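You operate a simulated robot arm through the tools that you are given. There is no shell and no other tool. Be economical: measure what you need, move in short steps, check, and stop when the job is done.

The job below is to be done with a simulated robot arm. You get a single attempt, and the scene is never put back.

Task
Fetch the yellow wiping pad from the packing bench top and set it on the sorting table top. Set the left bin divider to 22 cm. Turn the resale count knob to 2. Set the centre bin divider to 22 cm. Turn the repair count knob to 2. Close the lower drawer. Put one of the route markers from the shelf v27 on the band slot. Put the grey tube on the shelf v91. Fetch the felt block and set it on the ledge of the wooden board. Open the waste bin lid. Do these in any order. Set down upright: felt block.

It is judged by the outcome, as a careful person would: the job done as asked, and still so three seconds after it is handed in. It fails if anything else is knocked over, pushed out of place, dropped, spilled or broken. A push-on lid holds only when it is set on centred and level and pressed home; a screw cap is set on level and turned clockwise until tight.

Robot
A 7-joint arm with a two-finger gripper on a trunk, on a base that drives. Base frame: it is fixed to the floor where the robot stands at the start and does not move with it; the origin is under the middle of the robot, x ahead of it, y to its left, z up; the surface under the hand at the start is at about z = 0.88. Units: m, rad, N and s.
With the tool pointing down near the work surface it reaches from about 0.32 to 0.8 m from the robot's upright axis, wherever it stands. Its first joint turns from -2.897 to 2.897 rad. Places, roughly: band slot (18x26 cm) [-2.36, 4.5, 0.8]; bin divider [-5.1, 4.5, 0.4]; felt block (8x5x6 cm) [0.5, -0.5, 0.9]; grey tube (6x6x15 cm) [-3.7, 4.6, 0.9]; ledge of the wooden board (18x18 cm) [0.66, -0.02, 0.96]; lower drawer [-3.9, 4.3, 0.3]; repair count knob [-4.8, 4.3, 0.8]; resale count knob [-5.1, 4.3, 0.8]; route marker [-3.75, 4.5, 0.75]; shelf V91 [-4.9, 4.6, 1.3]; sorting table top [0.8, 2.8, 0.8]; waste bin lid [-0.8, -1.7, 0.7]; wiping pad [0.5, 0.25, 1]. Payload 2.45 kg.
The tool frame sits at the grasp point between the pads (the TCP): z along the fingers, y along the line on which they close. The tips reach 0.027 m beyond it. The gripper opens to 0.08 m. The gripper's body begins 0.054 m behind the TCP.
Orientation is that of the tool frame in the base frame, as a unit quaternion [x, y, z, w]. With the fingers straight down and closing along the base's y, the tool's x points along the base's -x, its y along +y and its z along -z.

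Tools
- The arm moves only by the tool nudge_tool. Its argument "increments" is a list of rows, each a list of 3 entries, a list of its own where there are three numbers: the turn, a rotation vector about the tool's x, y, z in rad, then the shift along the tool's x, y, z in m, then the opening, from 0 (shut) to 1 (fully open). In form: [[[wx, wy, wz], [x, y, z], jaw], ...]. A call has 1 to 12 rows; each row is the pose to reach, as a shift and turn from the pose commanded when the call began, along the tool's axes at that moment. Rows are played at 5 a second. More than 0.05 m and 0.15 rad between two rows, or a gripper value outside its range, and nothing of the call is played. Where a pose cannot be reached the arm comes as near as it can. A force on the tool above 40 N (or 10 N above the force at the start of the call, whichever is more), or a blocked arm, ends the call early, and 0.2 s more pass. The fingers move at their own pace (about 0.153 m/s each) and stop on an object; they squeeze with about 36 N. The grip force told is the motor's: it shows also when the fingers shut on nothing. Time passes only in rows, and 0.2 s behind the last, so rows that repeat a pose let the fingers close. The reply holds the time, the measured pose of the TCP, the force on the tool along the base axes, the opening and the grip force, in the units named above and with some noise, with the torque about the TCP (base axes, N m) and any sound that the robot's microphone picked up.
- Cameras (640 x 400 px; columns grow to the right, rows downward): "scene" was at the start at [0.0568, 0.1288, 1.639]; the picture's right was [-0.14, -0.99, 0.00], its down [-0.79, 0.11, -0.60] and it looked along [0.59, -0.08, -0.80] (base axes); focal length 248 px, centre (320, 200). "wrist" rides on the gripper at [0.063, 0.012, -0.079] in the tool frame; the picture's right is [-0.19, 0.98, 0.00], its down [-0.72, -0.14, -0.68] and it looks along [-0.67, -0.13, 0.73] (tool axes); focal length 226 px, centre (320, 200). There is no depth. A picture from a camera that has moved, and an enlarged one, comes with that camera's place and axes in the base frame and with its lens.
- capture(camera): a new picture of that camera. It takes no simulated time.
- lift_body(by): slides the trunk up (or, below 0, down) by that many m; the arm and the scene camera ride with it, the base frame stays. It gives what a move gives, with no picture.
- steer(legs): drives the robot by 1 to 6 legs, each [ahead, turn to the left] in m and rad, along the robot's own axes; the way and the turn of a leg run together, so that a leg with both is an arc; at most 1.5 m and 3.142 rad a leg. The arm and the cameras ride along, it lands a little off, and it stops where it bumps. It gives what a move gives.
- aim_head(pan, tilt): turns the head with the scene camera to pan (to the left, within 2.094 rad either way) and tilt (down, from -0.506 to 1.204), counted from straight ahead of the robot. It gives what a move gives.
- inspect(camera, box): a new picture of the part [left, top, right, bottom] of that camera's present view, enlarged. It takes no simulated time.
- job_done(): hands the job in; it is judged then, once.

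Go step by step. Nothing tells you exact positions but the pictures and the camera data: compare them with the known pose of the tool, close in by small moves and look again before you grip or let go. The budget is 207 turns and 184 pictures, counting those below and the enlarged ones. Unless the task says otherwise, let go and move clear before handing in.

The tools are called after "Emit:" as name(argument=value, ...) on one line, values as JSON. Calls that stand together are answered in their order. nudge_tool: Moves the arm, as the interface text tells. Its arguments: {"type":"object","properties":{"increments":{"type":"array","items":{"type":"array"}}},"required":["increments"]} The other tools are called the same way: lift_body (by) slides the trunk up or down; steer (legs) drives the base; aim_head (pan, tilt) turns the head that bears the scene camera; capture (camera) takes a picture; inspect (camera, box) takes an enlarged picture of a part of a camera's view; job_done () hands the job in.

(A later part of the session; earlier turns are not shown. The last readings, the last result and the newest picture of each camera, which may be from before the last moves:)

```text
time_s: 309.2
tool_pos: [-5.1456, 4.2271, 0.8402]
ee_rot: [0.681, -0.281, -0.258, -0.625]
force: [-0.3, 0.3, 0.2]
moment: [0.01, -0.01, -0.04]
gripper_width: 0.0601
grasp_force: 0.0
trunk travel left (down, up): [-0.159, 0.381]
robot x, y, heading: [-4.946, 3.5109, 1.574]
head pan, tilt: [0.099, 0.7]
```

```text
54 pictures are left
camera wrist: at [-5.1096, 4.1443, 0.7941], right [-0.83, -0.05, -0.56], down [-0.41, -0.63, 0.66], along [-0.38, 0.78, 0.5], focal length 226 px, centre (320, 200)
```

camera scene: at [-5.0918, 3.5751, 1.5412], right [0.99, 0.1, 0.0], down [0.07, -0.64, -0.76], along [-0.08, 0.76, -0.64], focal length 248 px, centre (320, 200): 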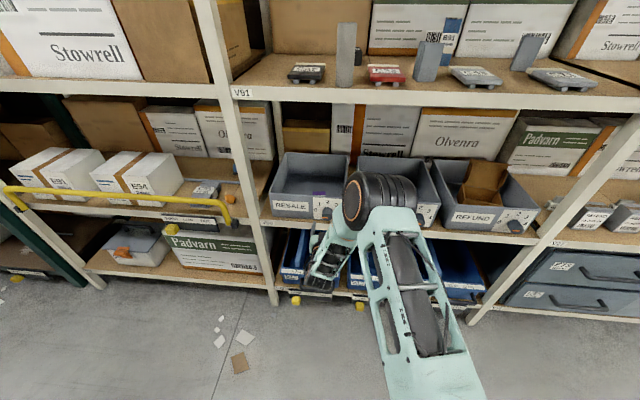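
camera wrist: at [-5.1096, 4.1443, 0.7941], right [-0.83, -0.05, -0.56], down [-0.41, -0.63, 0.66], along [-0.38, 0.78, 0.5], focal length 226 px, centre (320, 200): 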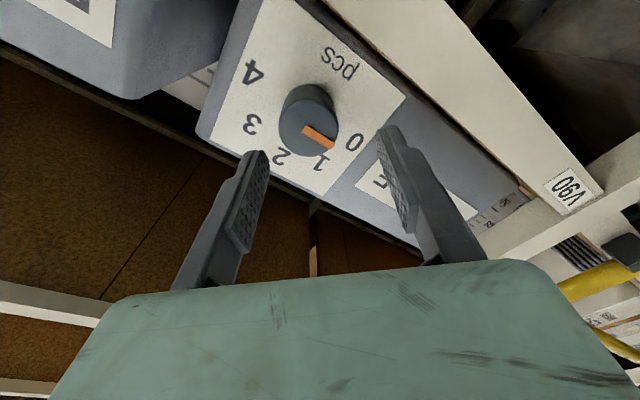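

Emit:
nudge_tool(increments=[[[0, 0, 0], [0.001, -0.004, 0.024], 0.75], [[0, 0, 0], [0.002, -0.006, 0.044], 0.75], [[0, 0, 0], [0.002, -0.006, 0.048], 0.75], [[0, 0, 0], [0.002, -0.006, 0.048], 0.3], [[0, 0, 0], [0.002, -0.006, 0.048], 0], [[0, 0, 0], [0.002, -0.006, 0.048], 0]])

Emit:
capture(camera="wrist")

```text
time_s: 310.6
tool_pos: [-5.1373, 4.2766, 0.8388]
ee_rot: [0.68, -0.281, -0.259, -0.625]
force: [8.6, 11.9, 10.1]
moment: [0.44, 0.07, -0.88]
gripper_width: 0.0408
grasp_force: 45.0
trunk travel left (down, up): [-0.159, 0.381]
robot x, y, heading: [-4.946, 3.5148, 1.58]
head pan, tilt: [0.099, 0.7]
```

```text
53 pictures are left
camera wrist: at [-5.1018, 4.1939, 0.794], right [-0.83, -0.04, -0.56], down [-0.41, -0.63, 0.66], along [-0.38, 0.78, 0.5], focal length 226 px, centre (320, 200)
```

wrist: 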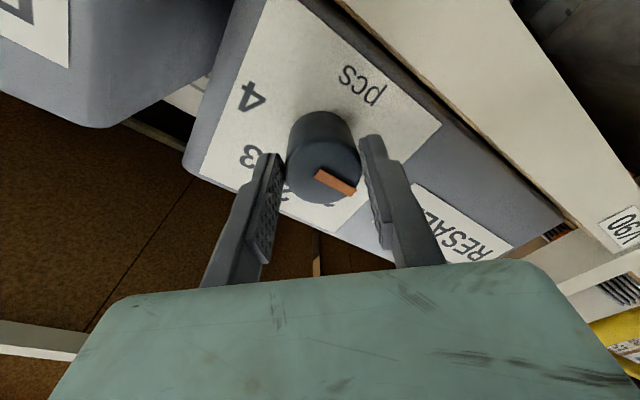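

Gripped the dial. Turn it 90° clockwise in small steps.

Emit:
nudge_tool(increments=[[[0, 0, 0], [0, -0.003, 0], 0], [[0, 0, 0.14], [0, -0.003, 0], 0], [[0, 0, 0.28], [0, -0.003, 0], 0], [[0, 0, 0.42], [0, -0.003, 0], 0], [[0, 0, 0.56], [0, -0.003, 0], 0], [[0, 0, 0.7], [0, -0.003, 0], 0], [[0, 0, 0.84], [0, -0.003, 0], 0], [[0, 0, 0.98], [0, -0.003, 0], 0], [[0, 0, 1.12], [0, -0.003, 0], 0], [[0, 0, 1.26], [0, -0.003, 0], 0], [[0, 0, 1.4], [0, -0.003, 0], 0], [[0, 0, 1.54], [0, -0.003, 0], 0]])

Emit:
capture(camera="wrist")

```text
time_s: 312.6
tool_pos: [-5.1461, 4.276, 0.8393]
ee_rot: [-0.435, 0.605, 0.524, 0.412]
force: [6.8, -7.6, 3.0]
moment: [0.45, 0.01, 0.3]
gripper_width: 0.0411
grasp_force: 45.1
out of reach, approached as far as the arm can: row 8, 9
trunk travel left (down, up): [-0.159, 0.381]
robot x, y, heading: [-4.9461, 3.5131, 1.573]
head pan, tilt: [0.099, 0.7]
stopped in row 9: the force on the tool passed its limit at 52 N (the readings are from after the stop); the commanded pose is now the measured one
```

```text
52 pictures are left
camera wrist: at [-5.1792, 4.1919, 0.792], right [-0.89, 0.09, 0.46], down [0.31, -0.62, 0.72], along [0.35, 0.78, 0.52], focal length 226 px, centre (320, 200)
```

wrist: 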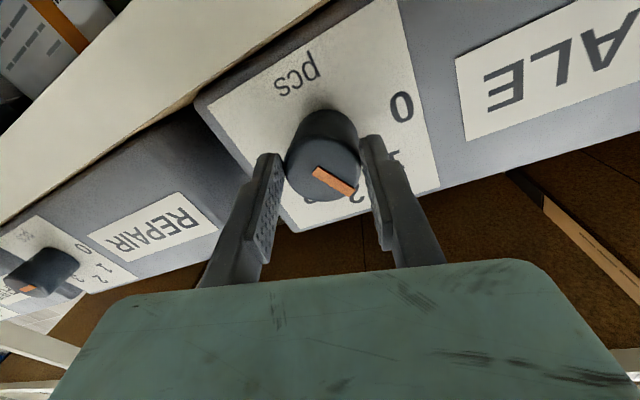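

The hand's roll limit stopped at ~64°. Open slightly, roll back around the dial, re-grip and finish.

Emit:
nudge_tool(increments=[[[0, 0, 0], [0, 0, 0], 0.8], [[0, 0, 0], [0, 0, 0], 0.8], [[0, 0, -0.14], [0, 0, 0], 0.8], [[0, 0, -0.28], [0, 0, 0], 0.8], [[0, 0, -0.42], [0, 0, 0], 0.8], [[0, 0, -0.56], [0, 0, 0], 0.8], [[0, 0, -0.7], [0, 0, 0], 0.8], [[0, 0, -0.7], [0, 0, 0], 0.8]])

Emit:
capture(camera="wrist")

```text
time_s: 314.4
tool_pos: [-5.1462, 4.2766, 0.8378]
ee_rot: [0.617, -0.419, -0.352, -0.566]
force: [0.0, 0.8, 0.5]
moment: [-0.02, 0.02, -0.01]
gripper_width: 0.064
grasp_force: 0.1
trunk travel left (down, up): [-0.159, 0.381]
robot x, y, heading: [-4.9488, 3.5155, 1.575]
head pan, tilt: [0.099, 0.7]
```

```text
51 pictures are left
camera wrist: at [-5.1364, 4.1899, 0.7856], right [-0.97, 0.01, -0.22], down [-0.19, -0.59, 0.79], along [-0.12, 0.81, 0.58], focal length 226 px, centre (320, 200)
```

wrist: 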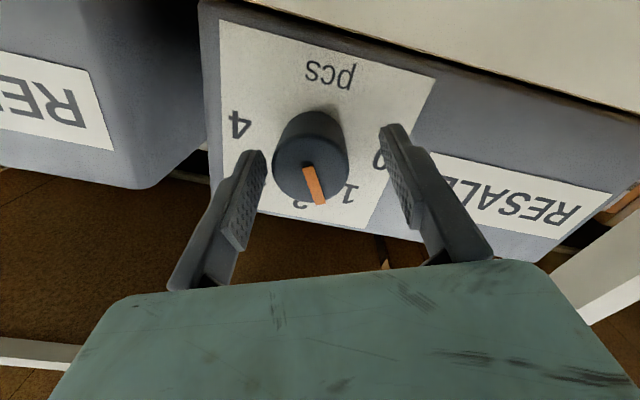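

Emit:
nudge_tool(increments=[[[0, 0, 0], [0.001, -0.005, 0], 0.8], [[0, 0, 0], [0.001, -0.005, 0], 0], [[0, 0, 0], [0.001, -0.005, 0], 0], [[0, 0, 0.12], [0.001, -0.005, 0], 0], [[0, 0, 0.24], [0.001, -0.005, 0], 0], [[0, 0, 0.36], [0.001, -0.005, 0], 0], [[0, 0, 0.45], [0.001, -0.005, 0], 0], [[0, 0, 0.45], [0.001, -0.005, 0], 0]])

Emit:
nudge_tool(increments=[[[0, 0, 0], [0, 0, 0], 0.8], [[0, 0, 0], [0, 0, 0], 0.8], [[0, 0, 0], [0, 0, -0.03], 0.8], [[0, 0, 0], [0, 0, -0.06], 0.8]])

Emit:
capture(camera="wrist")

```text
time_s: 316.2
tool_pos: [-5.1448, 4.2768, 0.8388]
ee_rot: [-0.508, 0.545, 0.471, 0.472]
force: [-6.8, 9.6, 2.5]
moment: [-0.58, 0.04, 0.95]
gripper_width: 0.0407
grasp_force: 44.7
trunk travel left (down, up): [-0.159, 0.381]
robot x, y, heading: [-4.9433, 3.5126, 1.574]
head pan, tilt: [0.099, 0.7]
```

```text
time_s: 317.2
tool_pos: [-5.146, 4.2152, 0.8458]
ee_rot: [-0.509, 0.545, 0.47, 0.472]
force: [0.7, -1.1, 0.3]
moment: [-0.03, -0.01, 0.0]
gripper_width: 0.0641
grasp_force: 0.1
trunk travel left (down, up): [-0.159, 0.381]
robot x, y, heading: [-4.9474, 3.5143, 1.577]
head pan, tilt: [0.099, 0.7]
```

```text
50 pictures are left
camera wrist: at [-5.1638, 4.1302, 0.7933], right [-0.97, 0.06, 0.22], down [0.14, -0.6, 0.79], along [0.18, 0.79, 0.58], focal length 226 px, centre (320, 200)
```

wrist: 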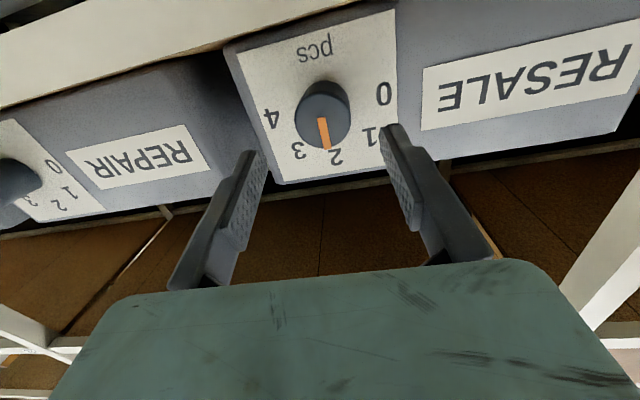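

Emit:
inspect(camera="wrist", box=[250, 60, 410, 160])

```text
4.00 times, centred on (330, 110) of wrist
camera zoom: at [-5.1638, 4.1302, 0.7933], right [-0.97, 0.06, 0.22], down [0.14, -0.6, 0.79], along [0.18, 0.79, 0.58], focal length 904 px, centre (280, 560)
```

zoom: 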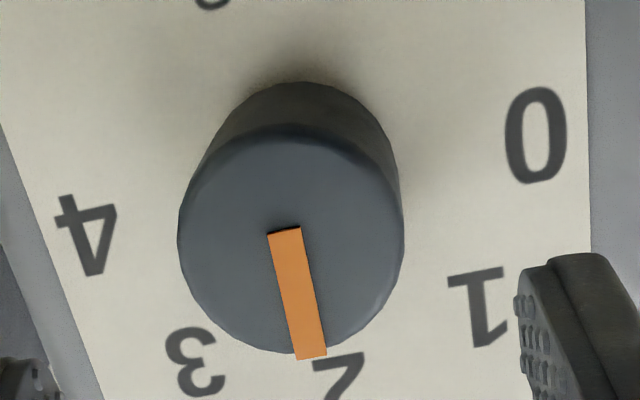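

RESALE reads exactly 2. Now move across to the REPAIR dial.

Emit:
nudge_tool(increments=[[[0, 0, 0], [0, -0.03, -0.017], 0.8], [[0, 0, 0], [-0.002, -0.075, -0.017], 0.8], [[0, 0, 0], [-0.004, -0.12, -0.017], 0.8], [[0, 0, 0], [-0.005, -0.165, -0.017], 0.8], [[0, 0, 0], [-0.006, -0.21, -0.017], 0.8], [[0, 0, 0], [-0.008, -0.255, -0.017], 0.8], [[0, 0, 0], [-0.01, -0.3, -0.017], 0.8], [[0, 0, 0], [-0.01, -0.345, -0.017], 0.8], [[0, 0, 0], [-0.01, -0.356, -0.017], 0.8]])

Emit:
capture(camera="wrist")

```text
time_s: 319.2
tool_pos: [-4.9418, 4.223, 0.8566]
ee_rot: [-0.484, 0.578, 0.403, 0.52]
force: [-0.2, -1.0, -0.6]
moment: [0.0, -0.01, 0.01]
gripper_width: 0.0642
grasp_force: 0.0
out of reach, approached as far as the arm can: row 3, 4, 5, 6, 7, 8, 9
trunk travel left (down, up): [-0.159, 0.381]
robot x, y, heading: [-4.9458, 3.5108, 1.579]
head pan, tilt: [0.099, 0.7]
```

```text
48 pictures are left
camera wrist: at [-4.9716, 4.1409, 0.8053], right [-0.96, 0.23, 0.15], down [-0.01, -0.59, 0.81], along [0.28, 0.78, 0.57], focal length 226 px, centre (320, 200)
```

wrist: 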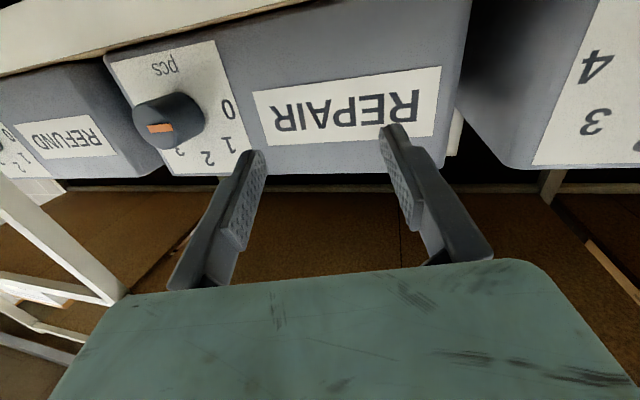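

Emit:
nudge_tool(increments=[[[-0.026, -0.019, -0.11], [0.003, -0.022, 0.002], 0.8], [[-0.051, -0.039, -0.221], [0.006, -0.044, 0.003], 0.8], [[-0.077, -0.058, -0.331], [0.009, -0.066, 0.005], 0.8], [[-0.102, -0.077, -0.441], [0.012, -0.087, 0.007], 0.8], [[-0.128, -0.096, -0.551], [0.015, -0.109, 0.009], 0.8], [[-0.153, -0.116, -0.662], [0.018, -0.131, 0.01], 0.8], [[-0.179, -0.135, -0.772], [0.021, -0.153, 0.012], 0.8]])

Emit:
capture(camera="wrist")

```text
time_s: 320.9
tool_pos: [-4.8349, 4.2037, 0.808]
ee_rot: [0.666, -0.281, -0.238, -0.649]
force: [-0.7, 0.0, 0.3]
moment: [-0.01, 0.0, 0.02]
gripper_width: 0.0639
grasp_force: 0.1
out of reach, approached as far as the arm can: row 1, 2, 3, 4, 5, 6, 7
trunk travel left (down, up): [-0.159, 0.381]
robot x, y, heading: [-4.9414, 3.5114, 1.576]
head pan, tilt: [0.099, 0.7]
```

```text
47 pictures are left
camera wrist: at [-4.8022, 4.1194, 0.7601], right [-0.81, 0.01, -0.58], down [-0.46, -0.63, 0.62], along [-0.36, 0.77, 0.52], focal length 226 px, centre (320, 200)
```

wrist: 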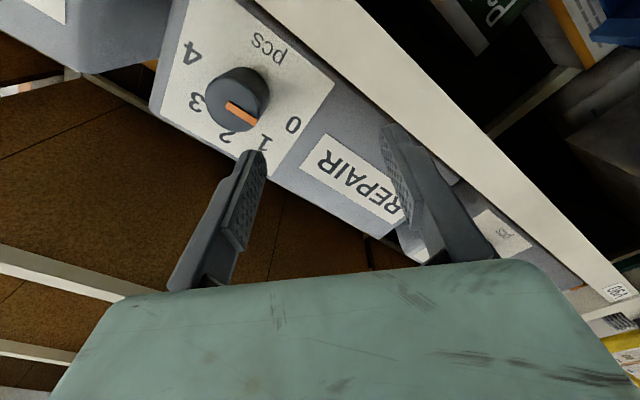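

The arm prefers the target to its left, so I shift the robot ~0.35 m to the right.

Emit:
steer(legs=[[0, -1.2], [0.38, 0], [0, 1.2]])

Emit:
capture(camera="wrist")

```text
time_s: 328.8
tool_pos: [-4.3428, 4.2953, 0.8086]
ee_rot: [-0.633, 0.351, 0.164, 0.67]
force: [-11.1, -28.0, 18.7]
moment: [-0.24, 0.56, 0.63]
gripper_width: 0.0437
grasp_force: 0.1
trunk travel left (down, up): [-0.159, 0.381]
robot x, y, heading: [-4.5933, 3.6484, 1.37]
head pan, tilt: [0.099, 0.7]
stopped in leg 3: the force on the tool passed its limit at 50 N (the readings are from after the stop); the commanded pose is now the measured one
```

```text
46 pictures are left
camera wrist: at [-4.3289, 4.2067, 0.7617], right [-0.79, 0.18, -0.59], down [-0.59, -0.52, 0.62], along [-0.19, 0.84, 0.51], focal length 226 px, centre (320, 200)
```

wrist: 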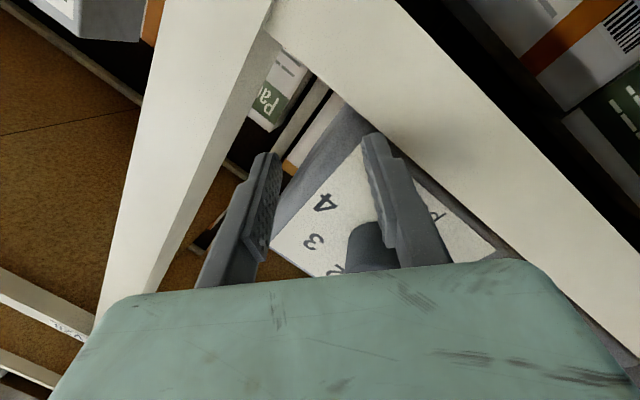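

My leg's heading brought the hand into the REFUND bin front. Back straight out along the tool axis and check that nothing moved.

Emit:
nudge_tool(increments=[[[0, 0, 0], [0, 0, -0.03], 0.55], [[0, 0, 0], [0, 0, -0.06], 0.55], [[0, 0, 0], [0, 0, -0.1], 0.55]])

Emit:
capture(camera="wrist")

Emit:
aim_head(pan=0.35, tilt=0.7)

Emit:
capture(camera="scene")

```text
time_s: 329.6
tool_pos: [-4.368, 4.1997, 0.8115]
ee_rot: [-0.636, 0.351, 0.164, 0.668]
force: [0.0, 0.7, -0.3]
moment: [-0.01, 0.0, 0.01]
gripper_width: 0.0441
grasp_force: 0.1
trunk travel left (down, up): [-0.159, 0.381]
robot x, y, heading: [-4.5952, 3.6524, 1.376]
head pan, tilt: [0.099, 0.7]
```

```text
45 pictures are left
camera wrist: at [-4.3535, 4.1121, 0.7648], right [-0.79, 0.18, -0.59], down [-0.59, -0.51, 0.63], along [-0.19, 0.84, 0.51], focal length 226 px, centre (320, 200)
```

wrist: 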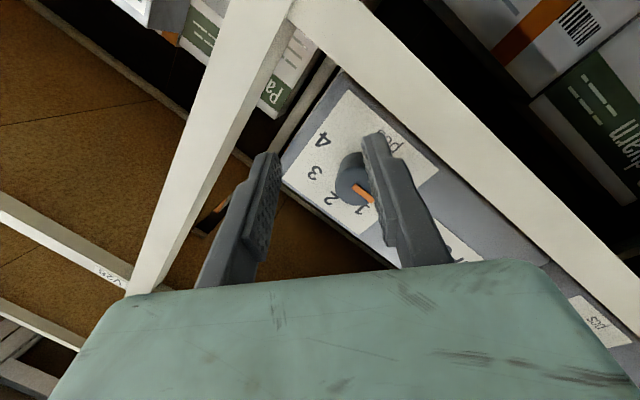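

```text
time_s: 330.3
tool_pos: [-4.3681, 4.202, 0.8109]
ee_rot: [-0.634, 0.352, 0.164, 0.668]
force: [-0.2, -0.3, 0.1]
moment: [0.02, 0.03, -0.03]
gripper_width: 0.0438
grasp_force: 0.1
trunk travel left (down, up): [-0.159, 0.381]
robot x, y, heading: [-4.5965, 3.6518, 1.376]
head pan, tilt: [0.351, 0.7]
```

```text
44 pictures are left
camera scene: at [-4.7463, 3.7409, 1.5412], right [0.99, 0.15, 0.0], down [0.1, -0.64, -0.76], along [-0.12, 0.76, -0.64], focal length 248 px, centre (320, 200)
```

scene: 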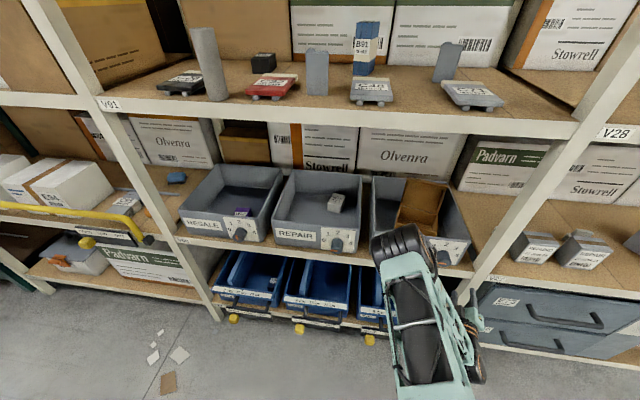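

Emit:
inspect(camera="wrist", box=[290, 110, 450, 250])

Emit:
inspect(camera="scene", box=[170, 150, 490, 350])

```text
2.86 times, centred on (370, 180) of wrist
camera zoom: at [-4.3534, 4.1124, 0.7648], right [-0.79, 0.18, -0.59], down [-0.59, -0.51, 0.63], along [-0.19, 0.84, 0.51], focal length 646 px, centre (177, 257)
```

zoom: 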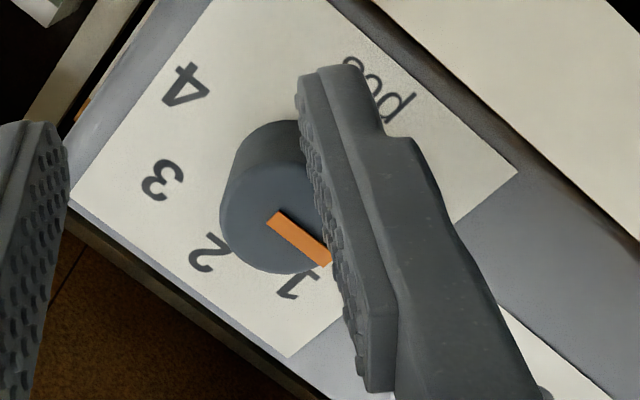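

```text
2.00 times, centred on (330, 250) of scene
camera zoom: at [-4.7463, 3.7409, 1.5412], right [0.99, 0.15, 0.0], down [0.1, -0.64, -0.76], along [-0.12, 0.76, -0.64], focal length 496 px, centre (300, 100)
```

zoom: 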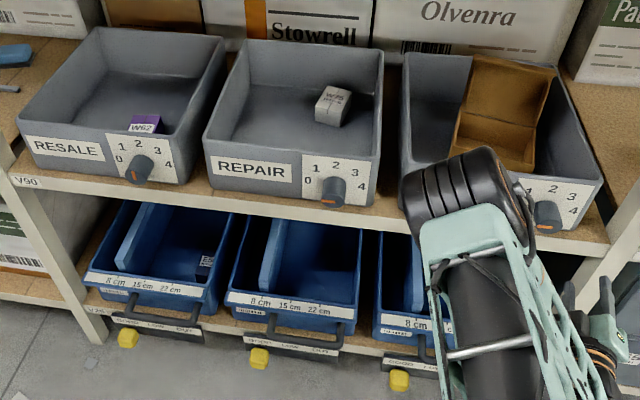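

REFUND still reads 0 and the bins look undisturbed. Back up and straighten.

Emit:
steer(legs=[[-0.13, 0], [0, 0.195]])

Emit:
capture(camera="wrist")

```text
time_s: 332.4
tool_pos: [-4.5028, 4.1077, 0.8118]
ee_rot: [0.666, -0.289, -0.228, -0.649]
force: [0.7, 0.0, 0.4]
moment: [0.01, -0.02, -0.01]
gripper_width: 0.044
grasp_force: 0.0
trunk travel left (down, up): [-0.159, 0.381]
robot x, y, heading: [-4.6225, 3.5218, 1.57]
head pan, tilt: [0.351, 0.7]
```

```text
41 pictures are left
camera wrist: at [-4.4719, 4.0234, 0.7648], right [-0.81, 0.03, -0.59], down [-0.48, -0.62, 0.63], along [-0.35, 0.79, 0.51], focal length 226 px, centre (320, 200)
```

wrist: 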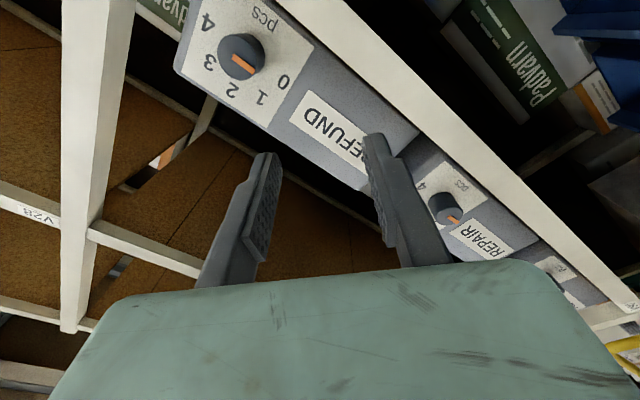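

Emit:
nudge_tool(increments=[[[0, 0, 0], [-0.034, 0.025, 0.0], 0.8], [[0, 0, 0], [-0.068, 0.05, 0.0], 0.8], [[0, 0, 0], [-0.102, 0.075, 0.0], 0.8], [[0, 0, 0], [-0.136, 0.1, 0.01], 0.8], [[0, 0, 0], [-0.17, 0.125, 0.03], 0.8], [[0, 0, 0], [-0.204, 0.15, 0.055], 0.8], [[0, 0, 0], [-0.238, 0.176, 0.08], 0.8]])

Emit:
capture(camera="wrist")

```text
time_s: 334.0
tool_pos: [-4.7918, 4.2122, 0.839]
ee_rot: [0.667, -0.288, -0.227, -0.649]
force: [-0.3, -0.6, 0.8]
moment: [0.03, -0.03, 0.0]
gripper_width: 0.0637
grasp_force: 0.0
trunk travel left (down, up): [-0.159, 0.381]
robot x, y, heading: [-4.6169, 3.5261, 1.574]
head pan, tilt: [0.351, 0.7]
```

```text
40 pictures are left
camera wrist: at [-4.7604, 4.127, 0.7924], right [-0.81, 0.03, -0.59], down [-0.48, -0.62, 0.63], along [-0.35, 0.79, 0.51], focal length 226 px, centre (320, 200)
```

wrist: 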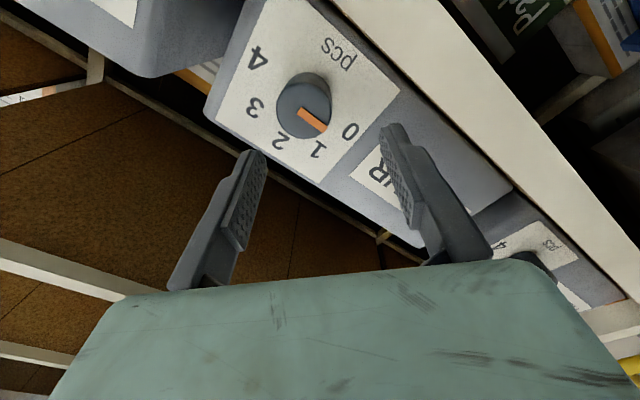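

Emit:
nudge_tool(increments=[[[0, 0, 0], [0.003, -0.005, 0.03], 0.8], [[0, 0, 0], [0.006, -0.009, 0.055], 0.8], [[0, 0, 0], [0.006, -0.009, 0.064], 0.8]])

Emit:
capture(camera="wrist")

```text
time_s: 334.8
tool_pos: [-4.7759, 4.2738, 0.838]
ee_rot: [0.666, -0.288, -0.228, -0.649]
force: [0.4, -0.7, 0.4]
moment: [0.0, 0.01, -0.06]
gripper_width: 0.0641
grasp_force: 0.1
trunk travel left (down, up): [-0.159, 0.381]
robot x, y, heading: [-4.6201, 3.5231, 1.574]
head pan, tilt: [0.351, 0.7]
```

```text
39 pictures are left
camera wrist: at [-4.7453, 4.1905, 0.7925], right [-0.81, 0.03, -0.59], down [-0.48, -0.62, 0.63], along [-0.35, 0.79, 0.51], focal length 226 px, centre (320, 200)
```

wrist: 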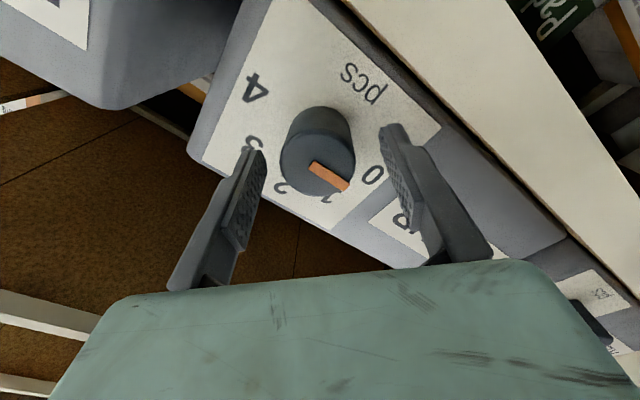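

Well centred. Close and turn, in two bites as before.

Emit:
nudge_tool(increments=[[[0, 0, 0], [0, 0, 0], 0.3], [[0, 0, 0], [0, 0, 0], 0], [[0, 0, 0], [0, 0, 0], 0], [[0, 0, 0.14], [0, 0, 0], 0], [[0, 0, 0.28], [0, 0, 0], 0], [[0, 0, 0.42], [0, 0, 0], 0], [[0, 0, 0.56], [0, 0, 0], 0], [[0, 0, 0.7], [0, 0, 0], 0], [[0, 0, 0.84], [0, 0, 0], 0], [[0, 0, 0.9], [0, 0, 0], 0]])

Emit:
nudge_tool(increments=[[[0, 0, 0], [0, 0, 0], 0.8], [[0, 0, 0], [0, 0, 0], 0.8], [[0, 0, -0.14], [0, 0, 0], 0.8], [[0, 0, -0.28], [0, 0, 0], 0.8], [[0, 0, -0.42], [0, 0, 0], 0.8], [[0, 0, -0.56], [0, 0, 0], 0.8], [[0, 0, -0.7], [0, 0, 0], 0.8], [[0, 0, -0.7], [0, 0, 0], 0.8]])

Emit:
capture(camera="wrist")

```text
time_s: 337.0
tool_pos: [-4.7797, 4.2737, 0.8375]
ee_rot: [-0.474, 0.549, 0.489, 0.484]
force: [-14.1, 20.5, 8.1]
moment: [-0.53, -0.13, 0.65]
gripper_width: 0.0405
grasp_force: 45.0
trunk travel left (down, up): [-0.159, 0.381]
robot x, y, heading: [-4.6195, 3.5198, 1.573]
head pan, tilt: [0.351, 0.7]
```

```text
time_s: 338.8
tool_pos: [-4.7771, 4.2723, 0.8383]
ee_rot: [0.634, -0.353, -0.29, -0.624]
force: [0.7, -0.8, -0.1]
moment: [-0.02, 0.03, -0.01]
gripper_width: 0.0642
grasp_force: 0.0
trunk travel left (down, up): [-0.159, 0.381]
robot x, y, heading: [-4.6186, 3.5203, 1.576]
head pan, tilt: [0.351, 0.7]
```

```text
38 pictures are left
camera wrist: at [-4.7567, 4.1891, 0.7854], right [-0.91, 0.04, -0.42], down [-0.35, -0.62, 0.7], along [-0.23, 0.78, 0.58], focal length 226 px, centre (320, 200)
```

wrist: 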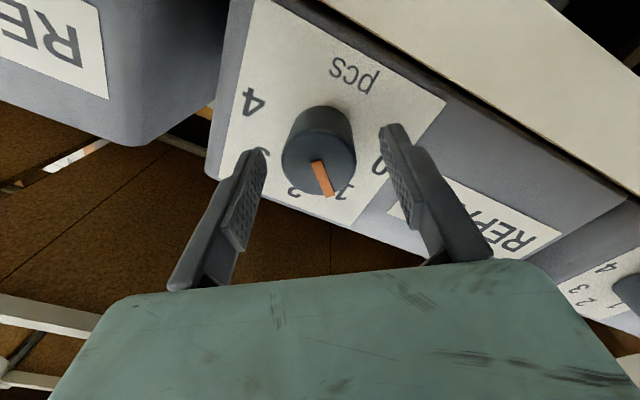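

Emit:
nudge_tool(increments=[[[0, 0, 0], [0, 0, 0], 0.3], [[0, 0, 0], [0, 0, 0], 0], [[0, 0, 0], [0, 0, 0], 0], [[0, 0, 0.14], [0, 0, 0], 0], [[0, 0, 0.28], [0, 0, 0], 0], [[0, 0, 0.42], [0, 0, 0], 0], [[0, 0, 0.56], [0, 0, 0], 0], [[0, 0, 0.68], [0, 0, 0], 0], [[0, 0, 0.75], [0, 0, 0], 0], [[0, 0, 0.75], [0, 0, 0], 0]])

Emit:
nudge_tool(increments=[[[0, 0, 0], [0, 0, 0], 0.8], [[0, 0, 0], [0, 0, 0], 0.8], [[0, 0, 0], [0, 0, -0.03], 0.8], [[0, 0, 0], [0, 0, -0.06], 0.8]])

Emit:
inspect(camera="wrist", box=[220, 40, 420, 165])

```text
time_s: 341.0
tool_pos: [-4.7806, 4.2728, 0.839]
ee_rot: [-0.461, 0.561, 0.501, 0.471]
force: [-21.3, 9.9, 5.0]
moment: [-0.08, -0.07, 0.94]
gripper_width: 0.0402
grasp_force: 45.2
trunk travel left (down, up): [-0.159, 0.381]
robot x, y, heading: [-4.6184, 3.5211, 1.575]
head pan, tilt: [0.351, 0.7]
```

```text
time_s: 342.0
tool_pos: [-4.7796, 4.2122, 0.842]
ee_rot: [-0.461, 0.561, 0.5, 0.473]
force: [0.6, 0.5, -0.2]
moment: [0.05, 0.01, -0.02]
gripper_width: 0.0641
grasp_force: 0.0
trunk travel left (down, up): [-0.159, 0.381]
robot x, y, heading: [-4.6221, 3.5248, 1.572]
head pan, tilt: [0.351, 0.7]
```

```text
3.20 times, centred on (320, 102) of wrist
camera zoom: at [-4.8071, 4.1315, 0.786], right [-0.95, 0.08, 0.31], down [0.18, -0.66, 0.73], along [0.27, 0.75, 0.61], focal length 723 px, centre (320, 512)
```

zoom: 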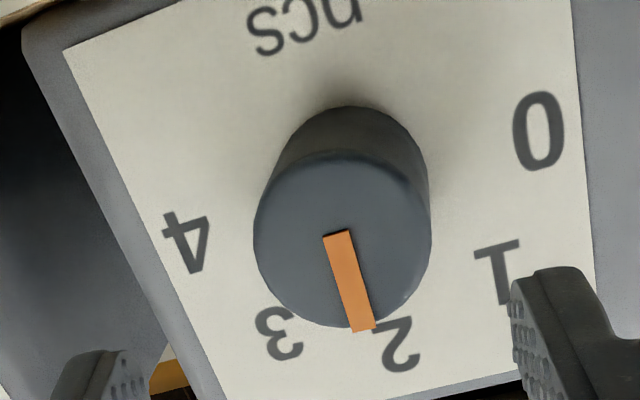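

REPAIR reads 2. Next the bin dividers; first a good look at the blue bins.

Emit:
aim_head(pan=0.3, tilt=0.85)

Emit:
capture(camera="scene")

Emit:
inspect(camera="scene", box=[190, 200, 400, 330])

```text
time_s: 342.7
tool_pos: [-4.7804, 4.2128, 0.8417]
ee_rot: [-0.461, 0.561, 0.5, 0.472]
force: [-0.7, 0.1, -0.7]
moment: [-0.01, -0.03, 0.01]
gripper_width: 0.0642
grasp_force: 0.0
trunk travel left (down, up): [-0.159, 0.381]
robot x, y, heading: [-4.6214, 3.5248, 1.568]
head pan, tilt: [0.3, 0.85]
```

```text
36 pictures are left
camera scene: at [-4.7808, 3.5769, 1.529], right [0.95, 0.3, 0.0], down [0.22, -0.72, -0.66], along [-0.2, 0.63, -0.75], focal length 248 px, centre (320, 200)
```

scene: 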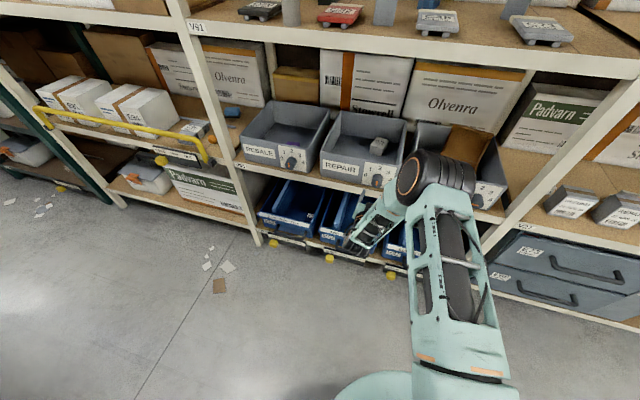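

```text
3.05 times, centred on (295, 265) of scene
camera zoom: at [-4.7808, 3.5769, 1.529], right [0.95, 0.3, 0.0], down [0.22, -0.72, -0.66], along [-0.2, 0.63, -0.75], focal length 755 px, centre (396, 2)
```

zoom: 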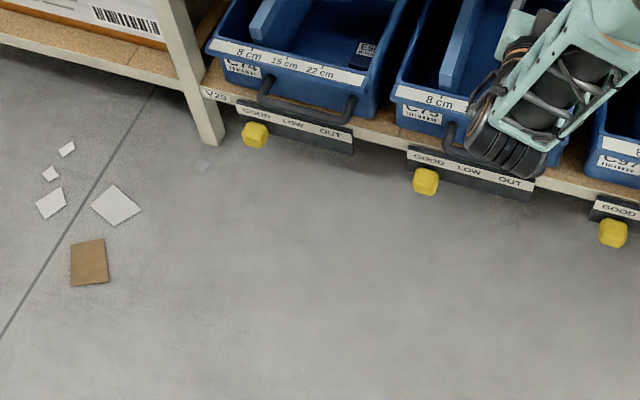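

Divider tick positions: centre bin 8 cm ≈ x −4.925, 22 cm ≈ −4.785; left bin −5.277 → −5.136; rim z ≈ 0.49. Retract, pitch the tool down, and lower in front of the centre bin.

Emit:
nudge_tool(increments=[[[-0.006, 0.1, -0.027], [0.022, 0.022, -0.02], 0.8], [[-0.011, 0.2, -0.053], [0.044, 0.044, -0.04], 0.8], [[-0.017, 0.3, -0.08], [0.066, 0.066, -0.06], 0.8], [[-0.023, 0.4, -0.106], [0.088, 0.088, -0.08], 0.8], [[-0.032, 0.55, -0.145], [0.11, 0.11, -0.095], 0.8], [[-0.032, 0.55, -0.145], [0.122, 0.123, -0.104], 0.8]])

Emit:
lift_body(by=-0.155)

Emit:
capture(camera="wrist")

```text
refused: row 5 steps farther than a row can; nothing moved
```

```text
time_s: 344.4
tool_pos: [-4.7791, 4.212, 0.6863]
ee_rot: [-0.46, 0.562, 0.499, 0.473]
force: [-0.1, 0.4, -0.6]
moment: [-0.03, -0.01, 0.0]
gripper_width: 0.064
grasp_force: 0.0
trunk travel left (down, up): [-0.004, 0.536]
robot x, y, heading: [-4.6178, 3.523, 1.574]
head pan, tilt: [0.3, 0.85]
```

```text
34 pictures are left
camera wrist: at [-4.8073, 4.1319, 0.6313], right [-0.95, 0.08, 0.31], down [0.18, -0.66, 0.73], along [0.27, 0.75, 0.61], focal length 226 px, centre (320, 200)
```

wrist: 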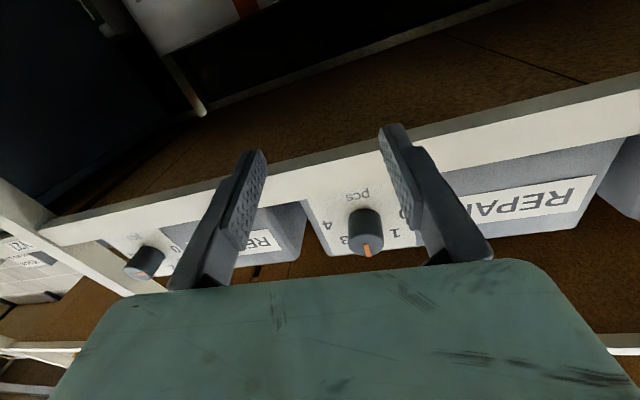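

Emit:
nudge_tool(increments=[[[-0.005, 0.09, -0.024], [0.013, 0.018, -0.02], 0.8], [[-0.011, 0.18, -0.047], [0.026, 0.036, -0.04], 0.8], [[-0.016, 0.28, -0.073], [0.042, 0.06, -0.06], 0.8], [[-0.022, 0.37, -0.098], [0.058, 0.083, -0.075], 0.8], [[-0.027, 0.46, -0.121], [0.075, 0.106, -0.086], 0.8], [[-0.032, 0.55, -0.145], [0.092, 0.128, -0.086], 0.8]])

Emit:
capture(camera="wrist")

```text
time_s: 345.9
tool_pos: [-4.924, 4.1305, 0.6157]
ee_rot: [-0.625, 0.626, 0.328, 0.331]
force: [0.9, -0.2, -0.4]
moment: [-0.03, 0.02, -0.01]
gripper_width: 0.064
grasp_force: 0.1
trunk travel left (down, up): [-0.004, 0.536]
robot x, y, heading: [-4.6236, 3.5256, 1.573]
head pan, tilt: [0.3, 0.85]
```

```text
33 pictures are left
camera wrist: at [-4.9372, 4.0303, 0.6098], right [-0.98, 0.11, 0.16], down [0.14, -0.16, 0.98], along [0.13, 0.98, 0.14], focal length 226 px, centre (320, 200)
```

wrist: 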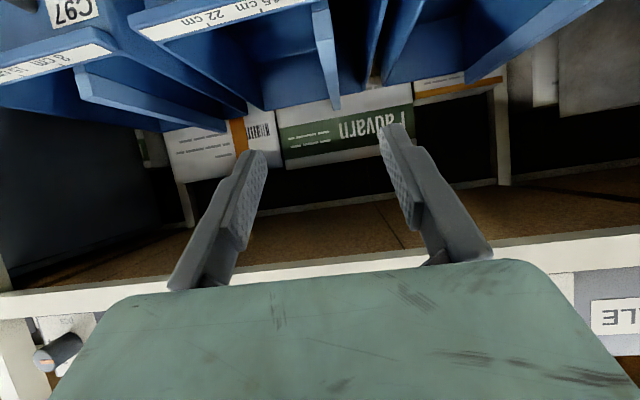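

The centre divider's top edge is at x ≈ −4.93, z ≈ 0.47. I pitch the tool steeper and move over the bin rim above it.

Emit:
nudge_tool(increments=[[[0, 0.1, 0], [-0.016, 0.002, 0.036], 0.8], [[0, 0.2, 0], [-0.032, 0.004, 0.072], 0.8], [[0, 0.3, 0], [-0.048, 0.006, 0.108], 0.8], [[0, 0.4, 0], [-0.064, 0.008, 0.144], 0.8], [[0, 0.45, 0], [-0.0815, 0.008, 0.18], 0.8], [[0, 0.45, 0], [-0.0815, 0.008, 0.199], 0.8]])

Emit:
capture(camera="wrist")

Emit:
inspect(camera="scene", box=[230, 150, 430, 275])

```text
time_s: 347.2
tool_pos: [-4.9245, 4.3367, 0.569]
ee_rot: [-0.683, 0.683, 0.182, 0.182]
force: [0.1, -0.4, -0.2]
moment: [-0.01, -0.04, -0.01]
gripper_width: 0.0638
grasp_force: 0.1
out of reach, approached as far as the arm can: row 6
trunk travel left (down, up): [-0.004, 0.536]
robot x, y, heading: [-4.6228, 3.5178, 1.571]
head pan, tilt: [0.3, 0.85]
```

```text
32 pictures are left
camera wrist: at [-4.9385, 4.2441, 0.6074], right [-0.98, 0.17, 0.1], down [0.14, 0.28, 0.95], along [0.13, 0.94, -0.3], focal length 226 px, centre (320, 200)
```

wrist: 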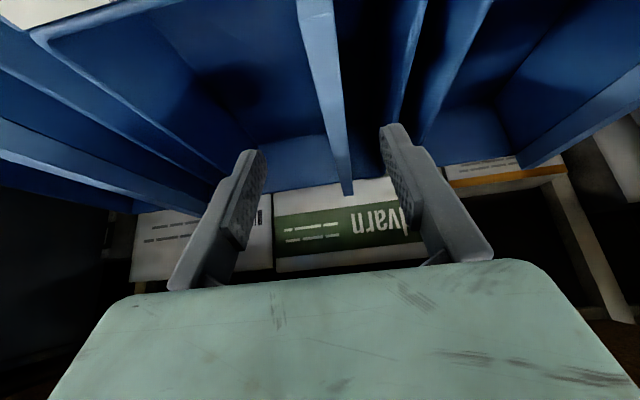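

```text
3.20 times, centred on (330, 212) of scene
camera zoom: at [-4.7812, 3.5769, 1.3738], right [0.95, 0.3, 0.0], down [0.22, -0.72, -0.66], along [-0.2, 0.63, -0.75], focal length 793 px, centre (288, 160)
```

zoom: 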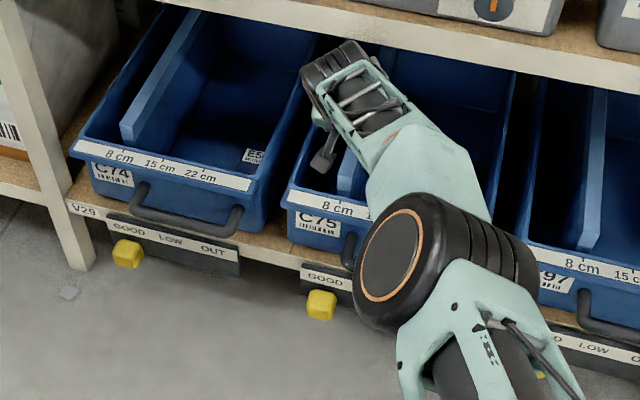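

Emit:
steer(legs=[[0.09, 0]])

Emit:
nudge_tool(increments=[[[0, 0, 0], [0.03, 0.006, -0.02], 0.8], [[0, 0, 0], [0.055, 0.0115, -0.015], 0.8], [[0, 0, 0], [0.07, 0.0115, 0.01], 0.8], [[0, 0, 0], [0.082, 0.0115, 0.03], 0.8]])

Emit:
capture(camera="wrist")

```text
time_s: 348.2
tool_pos: [-4.9259, 4.3778, 0.5586]
ee_rot: [0.687, -0.683, -0.174, -0.176]
force: [0.0, -0.6, 0.5]
moment: [0.0, 0.01, 0.0]
gripper_width: 0.0639
grasp_force: 0.1
trunk travel left (down, up): [-0.004, 0.536]
robot x, y, heading: [-4.6178, 3.5695, 1.575]
head pan, tilt: [0.3, 0.85]
stopped in leg 1: the robot was blocked; the commanded pose is now the measured one
```

```text
time_s: 349.2
tool_pos: [-4.9374, 4.3185, 0.4926]
ee_rot: [0.687, -0.683, -0.175, -0.177]
force: [-0.1, -1.4, 0.4]
moment: [0.03, 0.0, 0.0]
gripper_width: 0.0641
grasp_force: 0.1
trunk travel left (down, up): [-0.004, 0.536]
robot x, y, heading: [-4.62, 3.5695, 1.569]
head pan, tilt: [0.3, 0.85]
```

```text
30 pictures are left
camera wrist: at [-4.9495, 4.2264, 0.5319], right [-0.98, 0.16, 0.09], down [0.14, 0.3, 0.94], along [0.13, 0.94, -0.32], focal length 226 px, centre (320, 200)
```

wrist: 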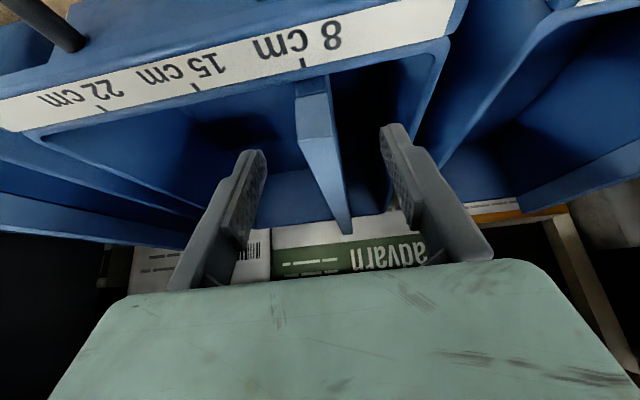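

The divider's top edge runs centrally between the fingers, with the scale ticks in clear view. Lower onto it and grip.

Emit:
nudge_tool(increments=[[[0, 0, 0], [-0.012, 0.002, 0.02], 0.8], [[0, 0, 0], [-0.02, 0.003, 0.042], 0.8], [[0, 0, 0], [-0.02, 0.003, 0.047], 0.8], [[0, 0, 0], [-0.02, 0.003, 0.047], 0.3], [[0, 0, 0], [-0.02, 0.003, 0.047], 0], [[0, 0, 0], [-0.02, 0.003, 0.047], 0]])

Emit:
capture(camera="wrist")

```text
time_s: 350.6
tool_pos: [-4.9311, 4.3396, 0.4705]
ee_rot: [0.687, -0.683, -0.174, -0.177]
force: [-0.6, 0.3, 0.7]
moment: [0.01, 0.01, 0.0]
gripper_width: 0.0
grasp_force: 29.3
out of reach, approached as far as the arm can: row 2, 3, 4, 5, 6
trunk travel left (down, up): [-0.004, 0.536]
robot x, y, heading: [-4.6185, 3.5683, 1.567]
head pan, tilt: [0.3, 0.85]
```

```text
29 pictures are left
camera wrist: at [-4.9439, 4.2464, 0.5111], right [-0.98, 0.16, 0.09], down [0.14, 0.3, 0.94], along [0.13, 0.94, -0.32], focal length 226 px, centre (320, 200)
```

wrist: 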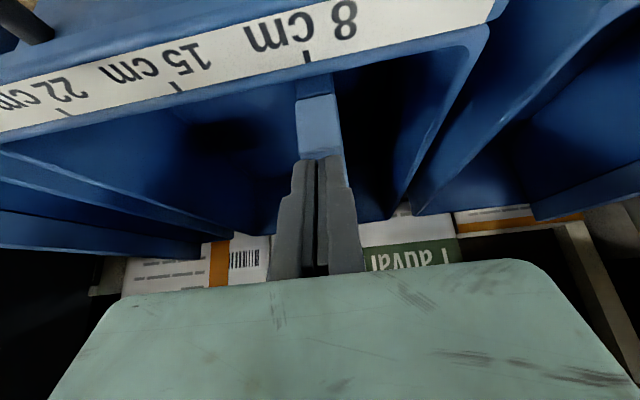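

Missed: the divider's top is lower than the tips, and the arm is at its reach limit. Raise a little, drive slightly closer, then lower again.

Emit:
nudge_tool(increments=[[[0, 0, 0], [-0.01, 0, -0.017], 0.3], [[0, 0, 0], [-0.01, 0, -0.017], 0.8], [[0, 0, 0], [-0.01, 0, -0.017], 0.8]])

Emit:
steer(legs=[[0.05, 0]])

Emit:
capture(camera="wrist")

```text
time_s: 351.4
tool_pos: [-4.9313, 4.3401, 0.4903]
ee_rot: [0.686, -0.683, -0.175, -0.178]
force: [-0.2, 0.0, -0.3]
moment: [0.01, 0.01, 0.03]
gripper_width: 0.0638
grasp_force: 0.1
trunk travel left (down, up): [-0.004, 0.536]
robot x, y, heading: [-4.6253, 3.5697, 1.573]
head pan, tilt: [0.3, 0.85]
```

```text
time_s: 352.3
tool_pos: [-4.9313, 4.3877, 0.4907]
ee_rot: [0.687, -0.683, -0.175, -0.177]
force: [0.4, -0.5, -0.3]
moment: [-0.02, -0.03, 0.0]
gripper_width: 0.0638
grasp_force: 0.2
trunk travel left (down, up): [-0.004, 0.536]
robot x, y, heading: [-4.6214, 3.6224, 1.567]
head pan, tilt: [0.3, 0.85]
```

```text
28 pictures are left
camera wrist: at [-4.944, 4.2969, 0.5304], right [-0.98, 0.16, 0.09], down [0.14, 0.3, 0.94], along [0.13, 0.94, -0.32], focal length 226 px, centre (320, 200)
```

wrist: 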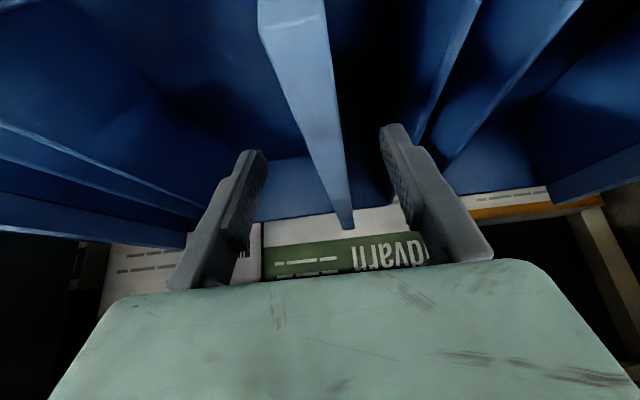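

Emit:
nudge_tool(increments=[[[0, 0, 0], [0.01, 0.002, 0.018], 0.8], [[0, 0, 0], [0.02, 0.003, 0.036], 0.8], [[0, 0, 0], [0.025, 0.003, 0.045], 0.8], [[0, 0, 0], [0.025, 0.003, 0.045], 0.3], [[0, 0, 0], [0.025, 0.003, 0.045], 0], [[0, 0, 0], [0.025, 0.003, 0.045], 0]])

Emit:
capture(camera="wrist")

```text
time_s: 353.7
tool_pos: [-4.9294, 4.3829, 0.4551]
ee_rot: [0.688, -0.682, -0.174, -0.176]
force: [-3.0, -0.4, -3.5]
moment: [0.51, 0.49, 0.7]
gripper_width: 0.0237
grasp_force: 45.0
out of reach, approached as far as the arm can: row 1, 2, 3, 4, 5, 6
trunk travel left (down, up): [-0.004, 0.536]
robot x, y, heading: [-4.6211, 3.6173, 1.566]
head pan, tilt: [0.3, 0.85]
```

```text
27 pictures are left
camera wrist: at [-4.9422, 4.2893, 0.495], right [-0.98, 0.16, 0.09], down [0.14, 0.3, 0.94], along [0.13, 0.94, -0.32], focal length 226 px, centre (320, 200)
```

wrist: 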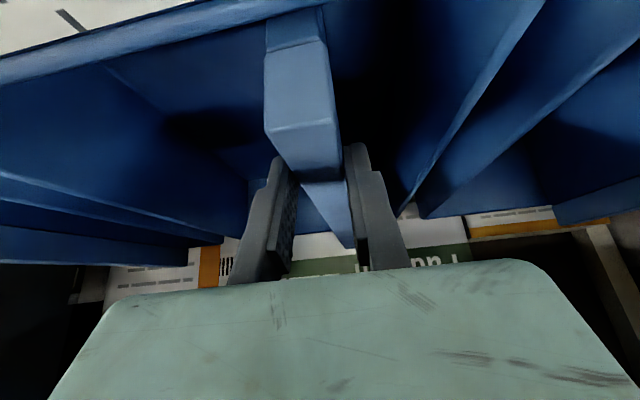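

Gripped the divider's grip block. Slide it +14 cm in x in small steps.

Emit:
nudge_tool(increments=[[[0, 0, 0], [0, -0.02, 0], 0], [[0, 0, 0], [0, -0.04, 0], 0], [[0, 0, 0], [0, -0.06, 0], 0], [[0, 0, 0], [0, -0.08, 0], 0], [[0, 0, 0], [0, -0.1, 0], 0], [[0, 0, 0], [0, -0.12, 0], 0], [[0, 0, 0], [0, -0.14, 0], 0], [[0, 0, 0], [0, -0.14, 0], 0]])

Emit:
capture(camera="wrist")

```text
time_s: 355.5
tool_pos: [-4.7928, 4.383, 0.4546]
ee_rot: [0.688, -0.682, -0.176, -0.175]
force: [-29.8, -0.5, -6.6]
moment: [-0.4, 0.51, -0.08]
gripper_width: 0.0236
grasp_force: 45.0
trunk travel left (down, up): [-0.004, 0.536]
robot x, y, heading: [-4.6243, 3.6213, 1.568]
head pan, tilt: [0.3, 0.85]
```

```text
26 pictures are left
camera wrist: at [-4.8052, 4.2893, 0.4952], right [-0.98, 0.16, 0.09], down [0.14, 0.3, 0.94], along [0.12, 0.94, -0.32], focal length 226 px, centre (320, 200)
```

wrist: 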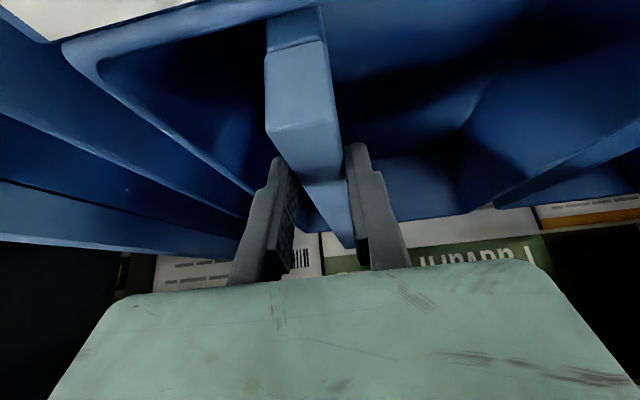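

Emit:
nudge_tool(increments=[[[0, 0, 0], [0, -0.004, 0], 0], [[0, 0, 0], [0, -0.004, 0], 0]])

Emit:
nudge_tool(increments=[[[0, 0, 0], [0, 0, 0], 0.6], [[0, 0, 0], [0, 0, 0], 0.6], [[0, 0, 0], [-0.005, 0, -0.03], 0.6], [[0, 0, 0], [0.02, 0, -0.06], 0.6], [[0, 0, 0], [0.05, 0, -0.08], 0.6]])

Emit:
capture(camera="wrist")

```text
time_s: 355.9
tool_pos: [-4.7937, 4.3826, 0.4548]
ee_rot: [0.687, -0.683, -0.178, -0.174]
force: [-4.8, 3.9, -4.8]
moment: [0.29, -0.29, -0.65]
gripper_width: 0.0234
grasp_force: 44.6
trunk travel left (down, up): [-0.004, 0.536]
robot x, y, heading: [-4.6192, 3.6164, 1.57]
head pan, tilt: [0.3, 0.85]
stopped in row 1: the force on the tool passed its limit at 43 N (the readings are from after the stop); the commanded pose is now the measured one
```

```text
time_s: 357.1
tool_pos: [-4.7915, 4.2985, 0.5011]
ee_rot: [0.687, -0.683, -0.177, -0.175]
force: [0.5, 0.2, -0.7]
moment: [-0.01, 0.02, 0.02]
gripper_width: 0.0481
grasp_force: 0.0
trunk travel left (down, up): [-0.004, 0.536]
robot x, y, heading: [-4.624, 3.6194, 1.572]
head pan, tilt: [0.3, 0.85]
```

```text
25 pictures are left
camera wrist: at [-4.8039, 4.2047, 0.5416], right [-0.98, 0.16, 0.1], down [0.14, 0.3, 0.94], along [0.12, 0.94, -0.32], focal length 226 px, centre (320, 200)
```

wrist: 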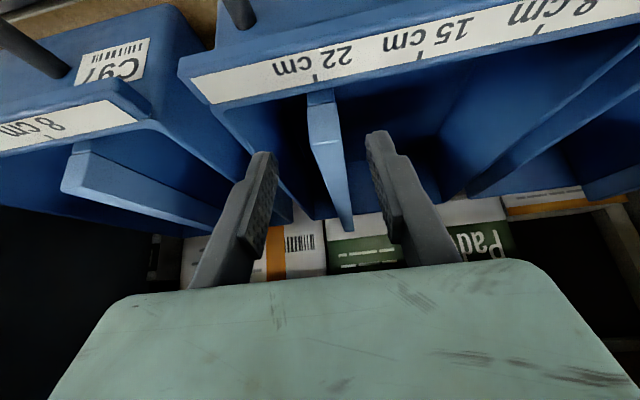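

Emit:
inspect(camera="wrist", box=[260, 40, 420, 140])

```text
4.00 times, centred on (340, 90) of wrist
camera zoom: at [-4.8039, 4.2047, 0.5416], right [-0.98, 0.16, 0.1], down [0.14, 0.3, 0.94], along [0.12, 0.94, -0.32], focal length 904 px, centre (240, 640)
```

zoom: 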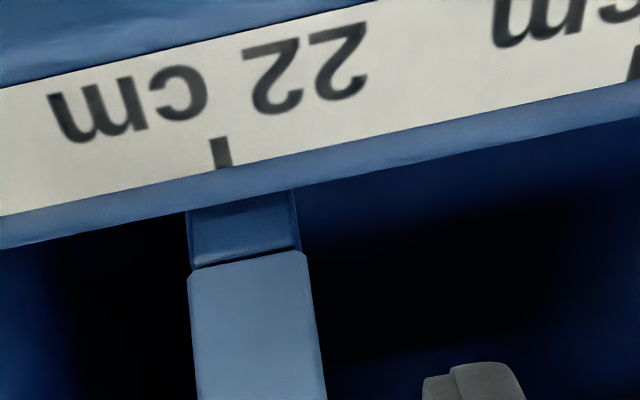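

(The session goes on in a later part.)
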